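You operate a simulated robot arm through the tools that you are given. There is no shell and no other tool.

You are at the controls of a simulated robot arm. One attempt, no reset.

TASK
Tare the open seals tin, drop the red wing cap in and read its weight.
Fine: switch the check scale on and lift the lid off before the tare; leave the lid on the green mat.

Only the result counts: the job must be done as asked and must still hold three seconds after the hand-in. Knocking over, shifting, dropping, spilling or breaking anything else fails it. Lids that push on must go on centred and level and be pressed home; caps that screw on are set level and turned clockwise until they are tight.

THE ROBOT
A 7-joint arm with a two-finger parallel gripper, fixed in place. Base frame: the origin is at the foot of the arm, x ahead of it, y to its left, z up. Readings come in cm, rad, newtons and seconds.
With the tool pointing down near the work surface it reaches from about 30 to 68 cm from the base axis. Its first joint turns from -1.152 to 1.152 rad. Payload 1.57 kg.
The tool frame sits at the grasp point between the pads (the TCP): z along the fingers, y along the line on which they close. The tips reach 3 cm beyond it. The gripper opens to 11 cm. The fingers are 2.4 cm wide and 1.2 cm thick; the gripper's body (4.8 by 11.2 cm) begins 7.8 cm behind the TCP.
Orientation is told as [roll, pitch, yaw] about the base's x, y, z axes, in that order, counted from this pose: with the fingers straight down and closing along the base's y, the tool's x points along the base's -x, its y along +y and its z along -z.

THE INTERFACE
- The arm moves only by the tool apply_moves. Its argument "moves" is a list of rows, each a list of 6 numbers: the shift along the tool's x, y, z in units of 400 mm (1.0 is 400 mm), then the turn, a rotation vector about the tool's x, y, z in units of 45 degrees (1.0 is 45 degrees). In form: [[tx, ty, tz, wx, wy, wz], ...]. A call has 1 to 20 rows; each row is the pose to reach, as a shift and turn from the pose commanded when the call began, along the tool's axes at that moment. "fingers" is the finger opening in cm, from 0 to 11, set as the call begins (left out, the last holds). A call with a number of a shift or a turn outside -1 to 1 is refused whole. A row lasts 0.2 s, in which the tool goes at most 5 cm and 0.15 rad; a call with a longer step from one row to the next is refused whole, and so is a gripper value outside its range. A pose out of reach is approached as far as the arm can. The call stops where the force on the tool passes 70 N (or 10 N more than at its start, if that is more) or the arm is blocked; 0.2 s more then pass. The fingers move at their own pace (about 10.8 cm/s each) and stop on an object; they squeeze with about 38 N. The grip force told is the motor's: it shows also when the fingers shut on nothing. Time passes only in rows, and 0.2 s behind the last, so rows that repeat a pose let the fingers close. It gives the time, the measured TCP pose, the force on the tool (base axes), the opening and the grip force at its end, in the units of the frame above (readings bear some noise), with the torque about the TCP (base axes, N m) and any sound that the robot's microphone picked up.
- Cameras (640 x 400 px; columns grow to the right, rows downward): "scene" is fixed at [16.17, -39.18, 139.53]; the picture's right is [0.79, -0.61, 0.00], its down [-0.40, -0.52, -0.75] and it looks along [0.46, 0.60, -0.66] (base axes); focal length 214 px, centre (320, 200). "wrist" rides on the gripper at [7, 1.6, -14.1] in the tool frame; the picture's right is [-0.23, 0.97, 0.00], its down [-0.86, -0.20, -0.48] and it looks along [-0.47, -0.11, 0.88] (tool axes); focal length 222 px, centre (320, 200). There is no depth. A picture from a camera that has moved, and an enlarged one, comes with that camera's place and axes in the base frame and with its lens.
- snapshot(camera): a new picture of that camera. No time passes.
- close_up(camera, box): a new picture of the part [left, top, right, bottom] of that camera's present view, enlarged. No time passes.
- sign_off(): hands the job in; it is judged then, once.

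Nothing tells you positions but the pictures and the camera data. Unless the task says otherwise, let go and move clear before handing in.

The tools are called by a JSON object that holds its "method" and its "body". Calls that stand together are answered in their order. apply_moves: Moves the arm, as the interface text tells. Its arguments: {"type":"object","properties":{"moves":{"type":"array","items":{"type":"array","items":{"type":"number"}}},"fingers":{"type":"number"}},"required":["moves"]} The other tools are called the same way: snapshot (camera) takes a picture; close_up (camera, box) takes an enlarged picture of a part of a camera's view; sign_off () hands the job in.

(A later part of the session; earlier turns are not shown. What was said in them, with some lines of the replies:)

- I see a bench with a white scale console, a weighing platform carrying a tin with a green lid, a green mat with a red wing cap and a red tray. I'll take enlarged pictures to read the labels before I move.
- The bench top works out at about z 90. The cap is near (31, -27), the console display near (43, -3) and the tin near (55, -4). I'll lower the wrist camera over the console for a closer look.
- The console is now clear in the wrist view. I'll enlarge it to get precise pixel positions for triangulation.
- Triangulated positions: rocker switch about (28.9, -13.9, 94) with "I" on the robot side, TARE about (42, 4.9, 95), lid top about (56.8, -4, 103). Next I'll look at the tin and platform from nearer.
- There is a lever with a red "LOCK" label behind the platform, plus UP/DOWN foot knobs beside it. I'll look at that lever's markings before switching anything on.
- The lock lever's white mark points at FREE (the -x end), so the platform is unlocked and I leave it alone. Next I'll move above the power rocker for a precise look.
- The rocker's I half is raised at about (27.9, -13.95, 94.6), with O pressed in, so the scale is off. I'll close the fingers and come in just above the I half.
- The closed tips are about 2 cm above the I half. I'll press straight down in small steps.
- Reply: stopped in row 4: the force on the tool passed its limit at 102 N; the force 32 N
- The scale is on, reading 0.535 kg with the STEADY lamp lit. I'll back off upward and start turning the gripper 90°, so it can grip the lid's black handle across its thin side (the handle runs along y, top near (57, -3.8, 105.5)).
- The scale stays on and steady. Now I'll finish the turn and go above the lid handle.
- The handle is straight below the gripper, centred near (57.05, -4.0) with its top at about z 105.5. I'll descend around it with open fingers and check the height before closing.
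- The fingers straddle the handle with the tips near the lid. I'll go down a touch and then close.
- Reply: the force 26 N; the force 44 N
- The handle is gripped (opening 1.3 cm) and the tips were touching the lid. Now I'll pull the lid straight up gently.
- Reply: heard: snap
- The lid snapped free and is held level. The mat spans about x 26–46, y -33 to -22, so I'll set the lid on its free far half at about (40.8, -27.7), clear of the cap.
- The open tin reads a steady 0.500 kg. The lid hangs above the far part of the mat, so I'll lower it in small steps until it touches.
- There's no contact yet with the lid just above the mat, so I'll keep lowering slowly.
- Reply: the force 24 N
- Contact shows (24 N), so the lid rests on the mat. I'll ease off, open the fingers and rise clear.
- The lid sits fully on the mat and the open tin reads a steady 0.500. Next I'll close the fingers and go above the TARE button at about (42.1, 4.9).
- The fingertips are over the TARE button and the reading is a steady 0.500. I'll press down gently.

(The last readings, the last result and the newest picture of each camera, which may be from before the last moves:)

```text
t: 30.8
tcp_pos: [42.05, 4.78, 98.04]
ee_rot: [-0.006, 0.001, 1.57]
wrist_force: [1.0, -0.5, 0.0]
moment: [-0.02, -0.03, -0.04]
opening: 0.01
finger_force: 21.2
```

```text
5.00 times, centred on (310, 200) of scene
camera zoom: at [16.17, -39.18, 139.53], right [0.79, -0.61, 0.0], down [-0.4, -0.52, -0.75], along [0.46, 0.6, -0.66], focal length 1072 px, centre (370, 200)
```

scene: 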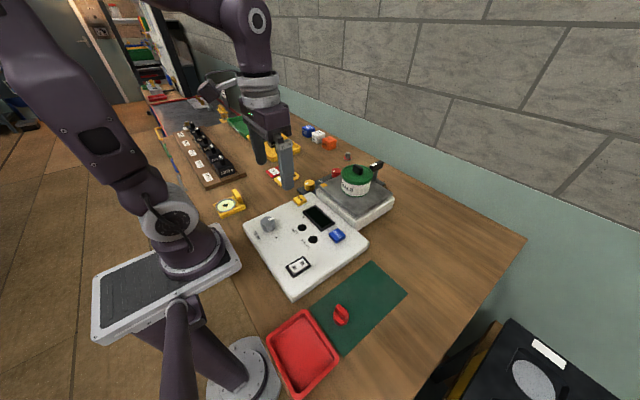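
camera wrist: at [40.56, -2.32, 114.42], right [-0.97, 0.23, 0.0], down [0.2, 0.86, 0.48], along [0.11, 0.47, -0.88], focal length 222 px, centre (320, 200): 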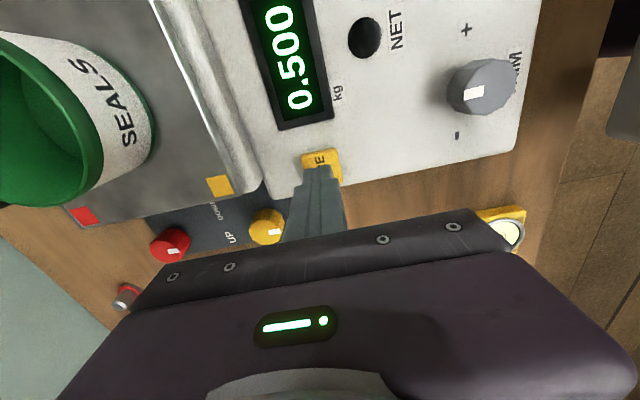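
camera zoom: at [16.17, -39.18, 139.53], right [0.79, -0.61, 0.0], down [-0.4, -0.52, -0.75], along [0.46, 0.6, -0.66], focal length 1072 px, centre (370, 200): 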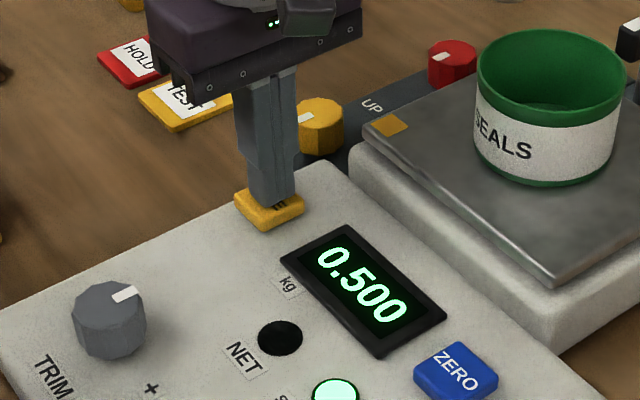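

{"method": "apply_moves", "body": {"moves": [[0, 0, 0.004, 0, 0, 0], [0, 0, 0.008, 0, 0, 0], [0, 0, 0.012, 0, 0, 0], [0, 0, 0.016, 0, 0, 0]]}}

{"method": "close_up", "body": {"camera": "scene", "box": [260, 160, 360, 240]}}

```text
t: 31.8
tcp_pos: [42.0, 4.72, 97.41]
ee_rot: [-0.003, 0.0, 1.571]
wrist_force: [-5.3, 3.4, 25.6]
moment: [0.12, 0.16, -0.08]
opening: 0.0
finger_force: 21.4
heard: click
```

```text
5.00 times, centred on (310, 200) of scene
camera zoom: at [16.12, -39.18, 139.54], right [0.79, -0.61, 0.0], down [-0.4, -0.52, -0.75], along [0.46, 0.6, -0.66], focal length 1072 px, centre (370, 200)
```

zoom: 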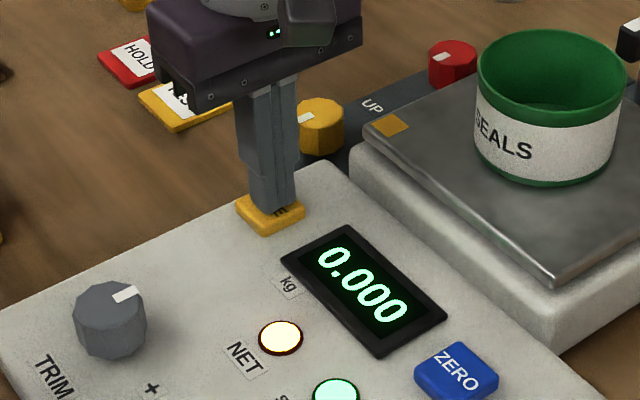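

TARE clicked: the display shows 0.000 with NET lit. I'll lift off, confirm the reading and move above the red wing cap.

{"method": "apply_moves", "body": {"moves": [[0, 0, -0.02, 0, 0, 0], [0, 0, -0.1, 0, 0, 0], [0, 0, -0.2, 0, 0, 0], [0, 0, -0.3, 0, 0, 0], [0, 0, -0.365, 0, 0, 0], [0.09, 0.031, -0.365, 0, 0, 0], [0.18, 0.061, -0.365, 0, 0, 0], [0.27, 0.092, -0.365, 0, 0, 0], [0.36, 0.122, -0.365, 0, 0, 0], [0.45, 0.153, -0.365, 0, 0, 0], [0.54, 0.183, -0.365, 0, 0, 0], [0.63, 0.214, -0.365, 0, 0, 0], [0.72, 0.245, -0.365, 0, 0, 0], [0.805, 0.275, -0.365, 0, 0, 0], [0.805, 0.275, -0.29, 0, 0, 0], [0.805, 0.275, -0.29, 0, 0, 0]], "fingers": 4.5}}

{"method": "snapshot", "body": {"camera": "wrist"}}

{"method": "close_up", "body": {"camera": "wrist", "box": [240, 80, 400, 220]}}

{"method": "close_up", "body": {"camera": "scene", "box": [260, 170, 400, 340]}}

{"method": "close_up", "body": {"camera": "scene", "box": [320, 290, 370, 330]}}

```text
t: 35.2
tcp_pos: [31.31, -27.47, 108.92]
ee_rot: [-0.007, -0.001, 1.57]
wrist_force: [0.7, -0.4, -0.2]
moment: [-0.02, 0.0, 0.04]
opening: 4.47
finger_force: 0.0
```

```text
taken
camera wrist: at [29.69, -34.53, 123.06], right [-0.97, 0.23, 0.0], down [0.2, 0.86, 0.48], along [0.11, 0.47, -0.88], focal length 222 px, centre (320, 200)
```

wrist: 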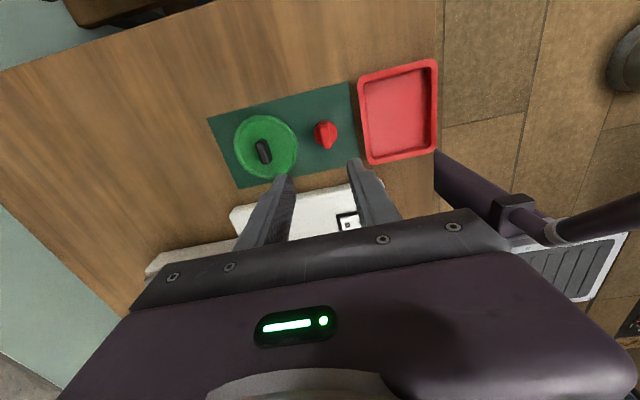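

```text
2.86 times, centred on (320, 150) of wrist
camera zoom: at [29.69, -34.53, 123.06], right [-0.97, 0.23, 0.0], down [0.2, 0.86, 0.48], along [0.11, 0.47, -0.88], focal length 635 px, centre (320, 343)
```

zoom: 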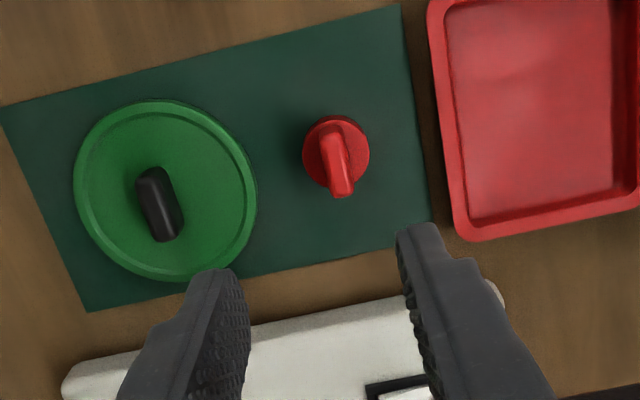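

```text
2.35 times, centred on (330, 255) of scene
camera zoom: at [16.17, -39.18, 139.53], right [0.79, -0.61, 0.0], down [-0.4, -0.52, -0.75], along [0.46, 0.6, -0.66], focal length 505 px, centre (296, 71)
```

zoom: 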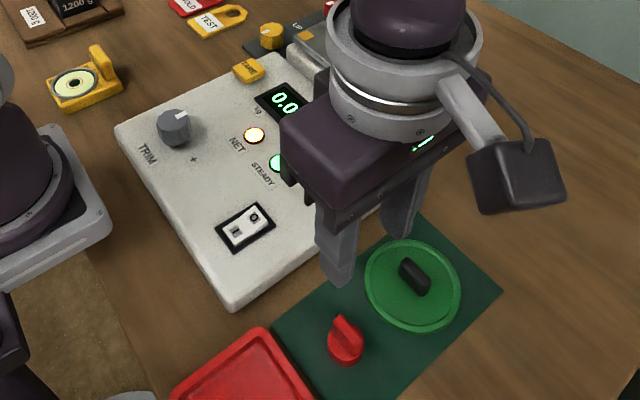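

```text
10.00 times, centred on (345, 310) of scene
camera zoom: at [16.17, -39.18, 139.53], right [0.79, -0.61, 0.0], down [-0.4, -0.52, -0.75], along [0.46, 0.6, -0.66], focal length 2145 px, centre (70, -900)
```

zoom: 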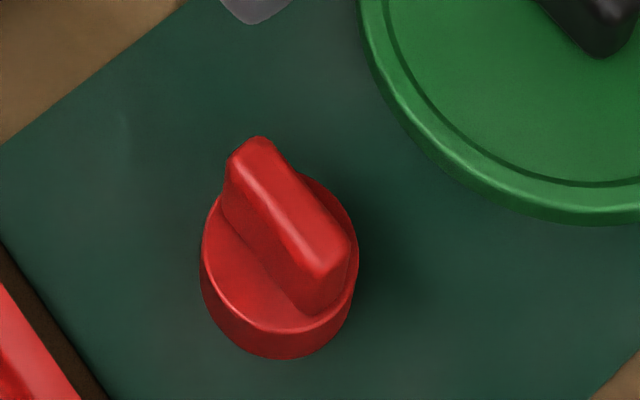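

The tare holds, with NET and STEADY lit. The cap's wing runs along y, centred about (30.65, -27.8) with its top near z 94. I'll descend partway around it and check.

{"method": "apply_moves", "body": {"moves": [[0.009, 0.015, 0.08, 0, 0, 0], [0.009, 0.015, 0.16, 0, 0, 0], [0.009, 0.015, 0.23, 0, 0, 0], [0.009, 0.015, 0.29, 0, 0, 0], [0.009, 0.015, 0.29, 0, 0, 0]], "fingers": 4}}

{"method": "close_up", "body": {"camera": "wrist", "box": [240, 80, 400, 220]}}

{"method": "close_up", "body": {"camera": "scene", "box": [310, 270, 370, 330]}}

```text
t: 36.4
tcp_pos: [30.4, -27.63, 97.25]
ee_rot: [-0.007, 0.001, 1.568]
wrist_force: [-0.2, 0.2, 0.1]
moment: [-0.01, 0.02, 0.0]
opening: 4.01
finger_force: 0.0
```

```text
2.86 times, centred on (320, 150) of wrist
camera zoom: at [28.81, -34.63, 111.49], right [-0.97, 0.23, 0.0], down [0.2, 0.86, 0.48], along [0.11, 0.47, -0.88], focal length 635 px, centre (320, 343)
```

zoom: 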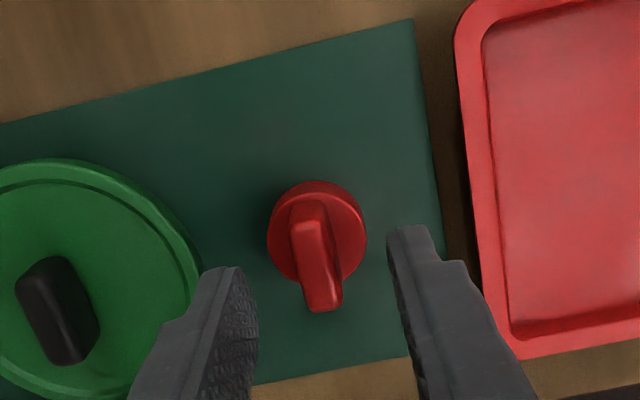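

```text
6.67 times, centred on (340, 300) of scene
camera zoom: at [16.17, -39.18, 139.53], right [0.79, -0.61, 0.0], down [-0.4, -0.52, -0.75], along [0.46, 0.6, -0.66], focal length 1430 px, centre (187, -467)
```

zoom: 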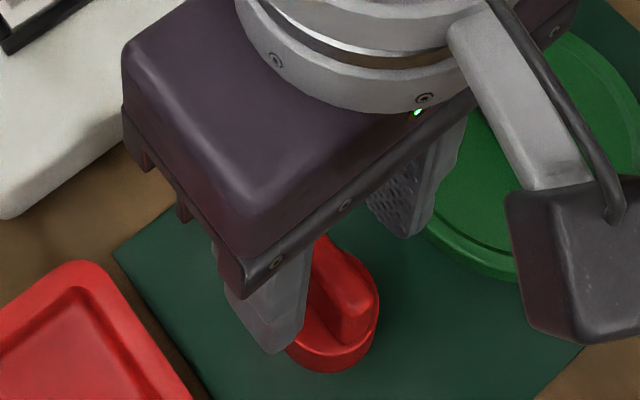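

The wing is centred between the fingers to within a few mm. I'll lower a little more and close on it.

{"method": "apply_moves", "body": {"moves": [[0.008, -0.0025, 0.015, 0, 0, 0], [0.008, -0.0025, 0.03, 0, 0, 0], [0.008, -0.0025, 0.039, 0, 0, 0], [0.008, -0.0025, 0.039, 0, 0, 0]]}}

{"method": "close_up", "body": {"camera": "wrist", "box": [240, 80, 400, 220]}}

{"method": "close_up", "body": {"camera": "scene", "box": [310, 270, 370, 330]}}

```text
t: 37.4
tcp_pos: [30.59, -28.07, 95.79]
ee_rot: [-0.005, 0.001, 1.569]
wrist_force: [0.7, -0.1, -0.1]
moment: [0.04, -0.01, 0.0]
opening: 3.98
finger_force: 0.0
```

```text
2.86 times, centred on (320, 150) of wrist
camera zoom: at [28.95, -35.01, 109.97], right [-0.97, 0.23, 0.0], down [0.2, 0.86, 0.48], along [0.11, 0.47, -0.88], focal length 635 px, centre (320, 343)
```

zoom: 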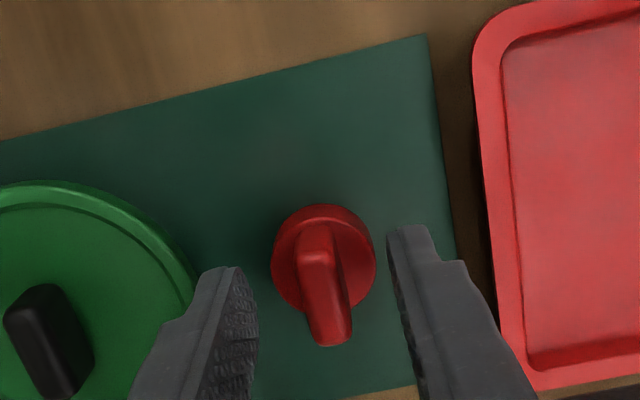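

```text
6.67 times, centred on (340, 300) of scene
camera zoom: at [16.17, -39.18, 139.53], right [0.79, -0.61, 0.0], down [-0.4, -0.52, -0.75], along [0.46, 0.6, -0.66], focal length 1430 px, centre (187, -467)
```

zoom: 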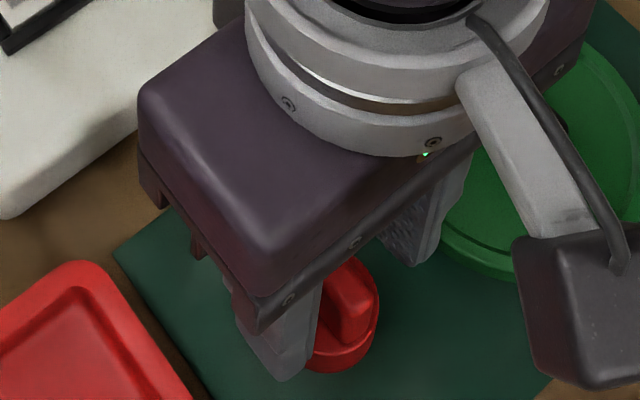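

{"method": "apply_moves", "body": {"moves": [[0, 0, 0, 0, 0, 0], [0, 0, 0, 0, 0, 0], [0, 0, 0, 0, 0, 0], [0, 0, 0, 0, 0, 0]], "fingers": 0}}

{"method": "close_up", "body": {"camera": "wrist", "box": [240, 80, 400, 220]}}

```text
t: 38.4
tcp_pos: [30.45, -27.94, 95.8]
ee_rot: [-0.004, -0.002, 1.568]
wrist_force: [0.3, 0.1, -1.0]
moment: [0.04, 0.05, -0.02]
opening: 1.04
finger_force: 28.7
```

```text
2.86 times, centred on (320, 150) of wrist
camera zoom: at [28.95, -35.0, 109.98], right [-0.97, 0.23, 0.0], down [0.2, 0.86, 0.48], along [0.11, 0.47, -0.88], focal length 635 px, centre (320, 343)
```

zoom: 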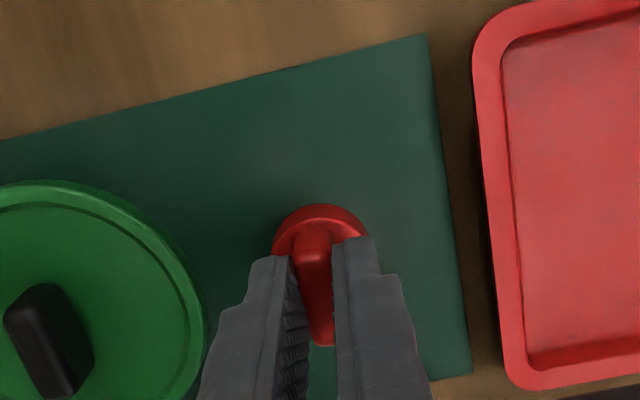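

The wing is firmly gripped (1.04 cm). I'll lift straight up and then carry the cap over to above the tin at about (57.05, -4).

{"method": "apply_moves", "body": {"moves": [[0, 0, -0.03, 0, 0, 0], [0, 0, -0.1, 0, 0, 0], [0, 0, -0.2, 0, 0, 0], [0, 0, -0.3, 0, 0, 0], [0, 0, -0.4, 0, 0, 0], [0, 0, -0.5, 0, 0, 0], [-0.06, -0.0664, -0.5, 0, 0, 0], [-0.12, -0.1328, -0.5, 0, 0, 0], [-0.18, -0.199, -0.5, 0, 0, 0], [-0.24, -0.2656, -0.5, 0, 0, 0], [-0.3, -0.332, -0.5, 0, 0, 0], [-0.36, -0.398, -0.5, 0, 0, 0], [-0.42, -0.465, -0.5, 0, 0, 0], [-0.48, -0.531, -0.5, 0, 0, 0], [-0.54, -0.598, -0.5, 0, 0, 0], [-0.6, -0.664, -0.5, 0, 0, 0], [-0.6, -0.664, -0.5, 0, 0, 0]]}}

{"method": "snapshot", "body": {"camera": "wrist"}}

{"method": "close_up", "body": {"camera": "wrist", "box": [240, 80, 400, 220]}}

{"method": "close_up", "body": {"camera": "scene", "box": [270, 110, 410, 240]}}

```text
t: 42.0
tcp_pos: [57.03, -4.1, 115.96]
ee_rot: [-0.004, 0.0, 1.57]
wrist_force: [0.3, -0.8, -0.4]
moment: [0.01, 0.0, 0.04]
opening: 1.03
finger_force: 28.9
```

```text
taken
camera wrist: at [55.58, -10.98, 130.06], right [-0.97, 0.23, 0.0], down [0.2, 0.86, 0.48], along [0.11, 0.47, -0.88], focal length 222 px, centre (320, 200)
```

wrist: 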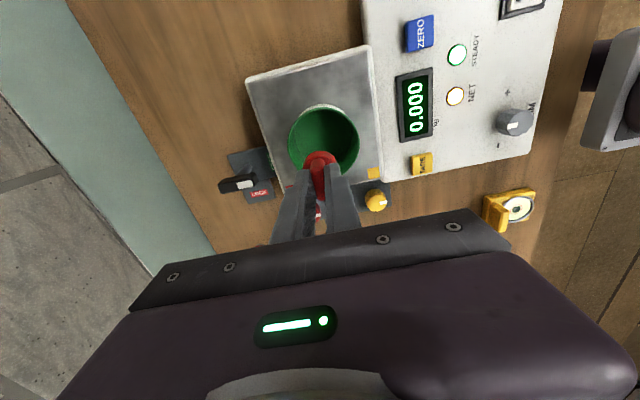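

```text
2.86 times, centred on (320, 150) of wrist
camera zoom: at [55.58, -10.98, 130.06], right [-0.97, 0.23, 0.0], down [0.2, 0.86, 0.48], along [0.11, 0.47, -0.88], focal length 635 px, centre (320, 343)
```

zoom: 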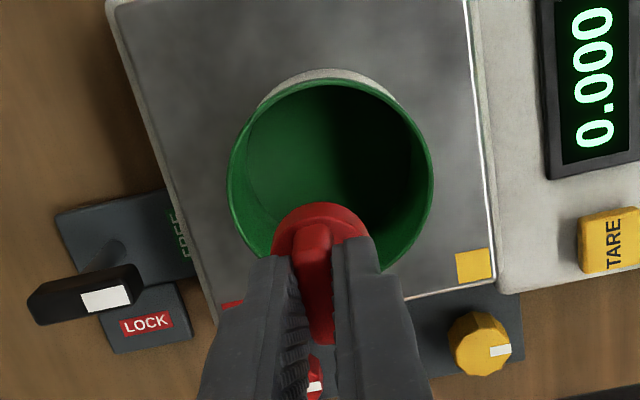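

```text
3.08 times, centred on (340, 175) of scene
camera zoom: at [16.17, -39.18, 139.53], right [0.79, -0.61, 0.0], down [-0.4, -0.52, -0.75], along [0.46, 0.6, -0.66], focal length 660 px, centre (258, 277)
```

zoom: 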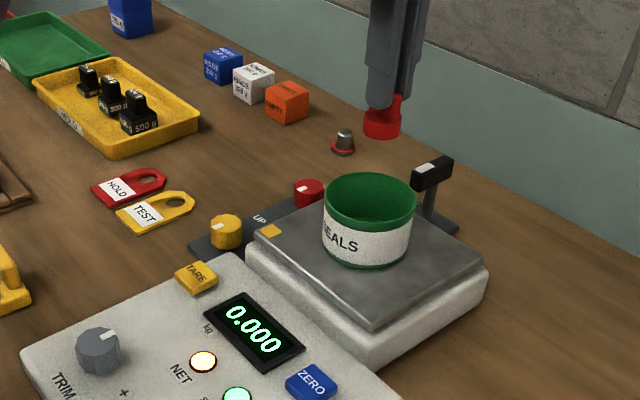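

The display still reads 0.000 net and the cap hangs over the open tin, whose rim centre is near (56.85, -4.3). I'll lower the cap into the tin.

{"method": "apply_moves", "body": {"moves": [[0.005, 0.004, 0.05, 0, 0, 0], [0.005, 0.004, 0.11, 0, 0, 0], [0.005, 0.004, 0.17, 0, 0, 0], [0.005, 0.004, 0.21, 0, 0, 0], [0.005, 0.004, 0.24, 0, 0, 0], [0.005, 0.004, 0.26, 0, 0, 0], [0.005, 0.004, 0.26, 0, 0, 0]]}}

{"method": "close_up", "body": {"camera": "wrist", "box": [200, 40, 440, 220]}}

{"method": "close_up", "body": {"camera": "scene", "box": [280, 140, 400, 240]}}

```text
t: 43.6
tcp_pos: [57.06, -4.41, 105.47]
ee_rot: [-0.004, 0.0, 1.569]
wrist_force: [0.1, -0.4, 0.2]
moment: [-0.01, -0.01, -0.01]
opening: 1.03
finger_force: 28.6
```

```text
2.22 times, centred on (320, 130) of wrist
camera zoom: at [55.35, -11.26, 119.61], right [-0.97, 0.23, 0.0], down [0.2, 0.86, 0.48], along [0.11, 0.47, -0.88], focal length 494 px, centre (320, 356)
```

zoom: 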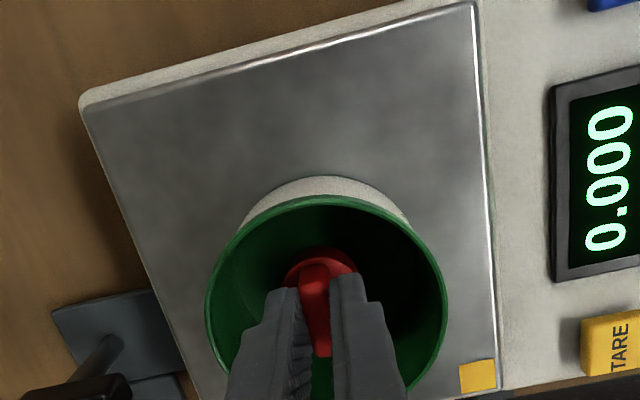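

```text
4.00 times, centred on (340, 190) of scene
camera zoom: at [16.17, -39.18, 139.53], right [0.79, -0.61, 0.0], down [-0.4, -0.52, -0.75], along [0.46, 0.6, -0.66], focal length 858 px, centre (240, 240)
```

zoom: 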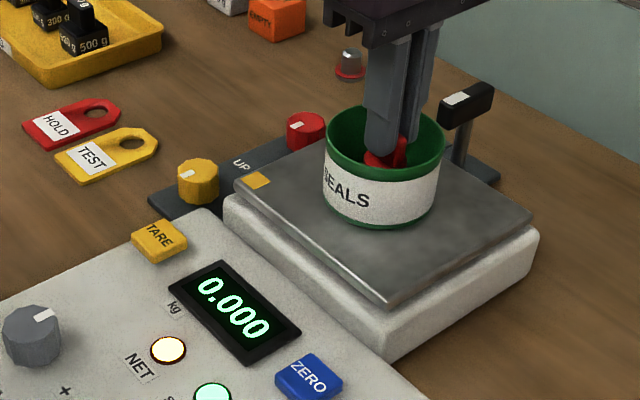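

The cap is inside the tin and the display is still 0.000. I'll lower it a bit further in small steps.

{"method": "apply_moves", "body": {"moves": [[0, 0, 0.01, 0, 0, 0], [0, 0, 0.02, 0, 0, 0], [0, 0, 0.03, 0, 0, 0], [0, 0, 0.03, 0, 0, 0]]}}

{"method": "close_up", "body": {"camera": "scene", "box": [280, 140, 400, 240]}}

```text
t: 44.6
tcp_pos: [56.96, -4.39, 104.28]
ee_rot: [-0.004, -0.001, 1.57]
wrist_force: [0.4, -0.4, -0.7]
moment: [0.0, 0.03, 0.03]
opening: 1.05
finger_force: 28.2
```

```text
4.00 times, centred on (340, 190) of scene
camera zoom: at [16.17, -39.18, 139.53], right [0.79, -0.61, 0.0], down [-0.4, -0.52, -0.75], along [0.46, 0.6, -0.66], focal length 858 px, centre (240, 240)
```

zoom: 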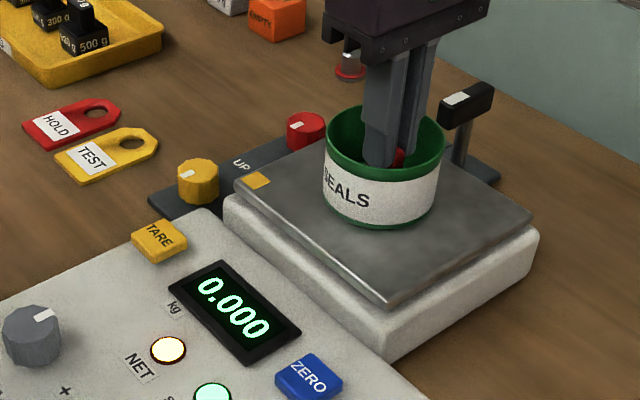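

{"method": "apply_moves", "body": {"moves": [[0, 0, 0.006, 0, 0, 0], [0, 0, 0.012, 0, 0, 0], [0, 0, 0.012, 0, 0, 0]]}}

{"method": "close_up", "body": {"camera": "scene", "box": [280, 140, 400, 240]}}

```text
t: 45.4
tcp_pos: [56.89, -4.41, 103.81]
ee_rot: [-0.006, -0.001, 1.569]
wrist_force: [-0.5, -0.5, 3.1]
moment: [0.0, 0.03, 0.0]
opening: 1.04
finger_force: 28.2
```

```text
4.00 times, centred on (340, 190) of scene
camera zoom: at [16.17, -39.18, 139.53], right [0.79, -0.61, 0.0], down [-0.4, -0.52, -0.75], along [0.46, 0.6, -0.66], focal length 858 px, centre (240, 240)
```

zoom: 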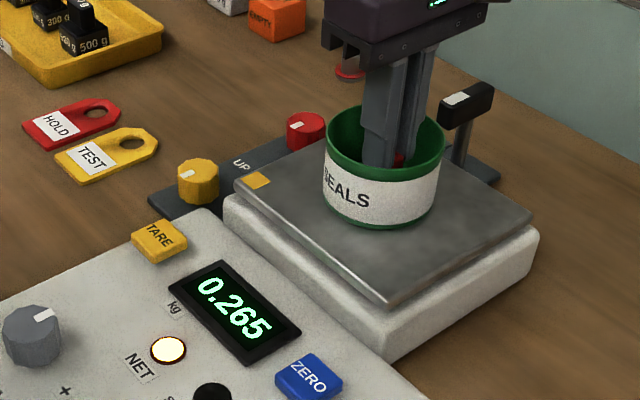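

The cap has just touched the tin's floor (about 3 N). I'll open the fingers modestly and rise straight up.

{"method": "apply_moves", "body": {"moves": [[0, 0, 0, 0, 0, 0], [0, 0, 0, 0, 0, 0], [0, 0, 0, 0, 0, 0], [0, 0, -0.03, 0, 0, 0], [0, 0, -0.1, 0, 0, 0], [0, 0, -0.2, 0, 0, 0], [0, 0, -0.3, 0, 0, 0], [0, 0, -0.4, 0, 0, 0], [0, 0, -0.4, 0, 0, 0], [0, 0, -0.4, 0, 0, 0], [0, 0, -0.4, 0, 0, 0]], "fingers": 2.6}}

{"method": "close_up", "body": {"camera": "scene", "box": [260, 120, 400, 250]}}

{"method": "snapshot", "body": {"camera": "wrist"}}

```text
t: 47.8
tcp_pos: [56.91, -4.35, 119.76]
ee_rot: [-0.005, -0.001, 1.572]
wrist_force: [1.1, -0.1, 0.1]
moment: [0.01, -0.02, 0.0]
opening: 2.59
finger_force: 0.0
```

```text
3.08 times, centred on (330, 185) of scene
camera zoom: at [16.17, -39.18, 139.53], right [0.79, -0.61, 0.0], down [-0.4, -0.52, -0.75], along [0.46, 0.6, -0.66], focal length 660 px, centre (289, 246)
```

zoom: 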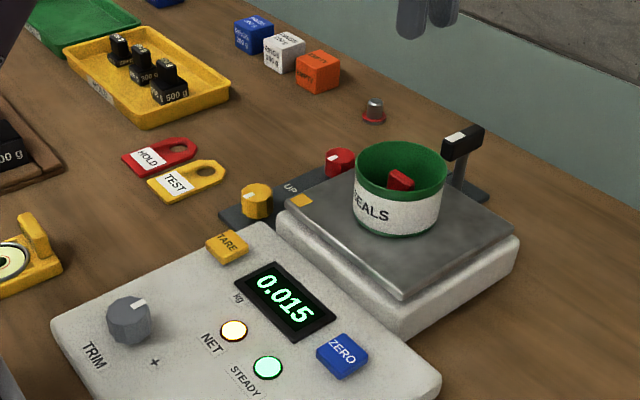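

```text
taken
camera wrist: at [55.41, -11.34, 133.94], right [-0.97, 0.23, 0.0], down [0.2, 0.86, 0.48], along [0.11, 0.47, -0.88], focal length 222 px, centre (320, 200)
```

wrist: 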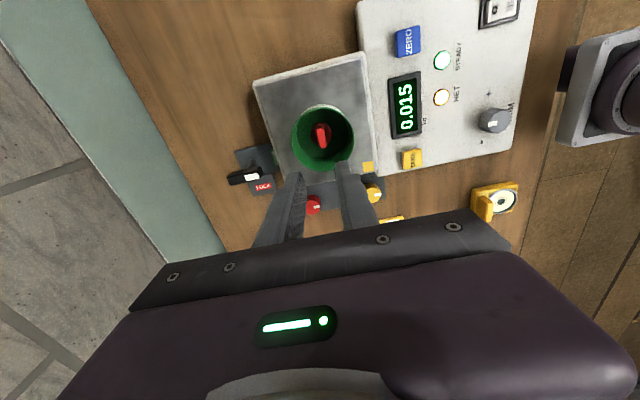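

The cap lies in the tin and the display reads 0.015 kg with NET and STEADY lit. I'll move the arm a little clear, wait, and confirm the reading holds.

{"method": "apply_moves", "body": {"moves": [[0, 0.05, -0.05, 0, 0, 0], [0, 0.1, -0.1, 0, 0, 0], [0, 0.1, -0.1, 0, 0, 0], [0, 0.1, -0.1, 0, 0, 0], [0, 0.1, -0.1, 0, 0, 0], [0, 0.1, -0.1, 0, 0, 0], [0, 0.1, -0.1, 0, 0, 0], [0, 0.1, -0.1, 0, 0, 0], [0, 0.1, -0.1, 0, 0, 0], [0, 0.1, -0.1, 0, 0, 0], [0, 0.1, -0.1, 0, 0, 0], [0, 0.1, -0.1, 0, 0, 0]]}}

{"method": "close_up", "body": {"camera": "scene", "box": [260, 140, 400, 250]}}

{"method": "snapshot", "body": {"camera": "scene"}}

```text
t: 50.4
tcp_pos: [52.94, -4.2, 123.74]
ee_rot: [-0.004, 0.0, 1.57]
wrist_force: [0.2, 0.7, -0.2]
moment: [-0.01, -0.01, 0.01]
opening: 2.6
finger_force: 0.0
```

```text
3.64 times, centred on (330, 195) of scene
camera zoom: at [16.17, -39.18, 139.53], right [0.79, -0.61, 0.0], down [-0.4, -0.52, -0.75], along [0.46, 0.6, -0.66], focal length 780 px, centre (284, 218)
```

zoom: 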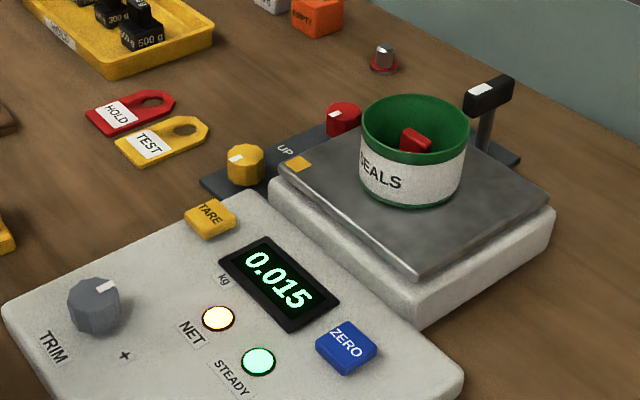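

```text
taken
```

scene: 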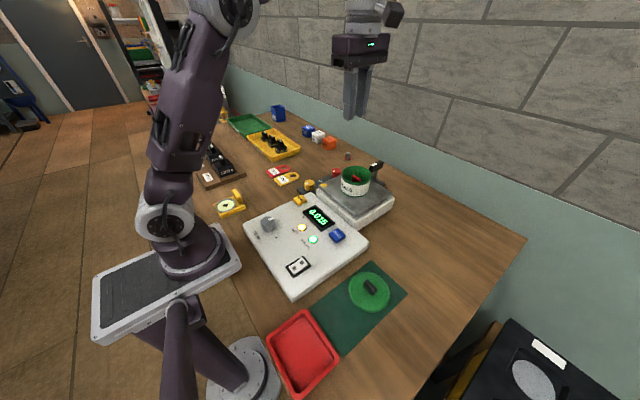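

The scale is on, the lid is on the green mat and the red wing cap is in the tared tin. The display holds at 0.015 kg with NET and STEADY lit, and the arm is clear, so I'm handing in with the cap at 0.015 kg (15 g).

{"method": "sign_off", "body": {}}

```text
The job is handed in.
```

The job is done and handed in: the red wing cap weighs **0.015 kg (15 g)** net in the tared tin. The display was still at 0.015 with the NET and STEADY lamps lit when I took the last picture, about three seconds after letting go.

- **Scale and lid:** I switched the scale on, then pulled the lid off and set it on the green mat.
- **Tare:** The open tin read a steady 0.500 kg before I pressed TARE, and the display went to 0.000 with NET lit.
- **Cap:** It was lowered to the floor of the tin before I opened the fingers.
- **Everything else:** I left the foot knobs, trim and zero alone, and the lock lever was already on FREE. The pictures show nothing else moved.

The force on the tool peaked at 102 N when I pressed the power switch, above the 70 N stop limit. The switch and scale worked normally afterwards.
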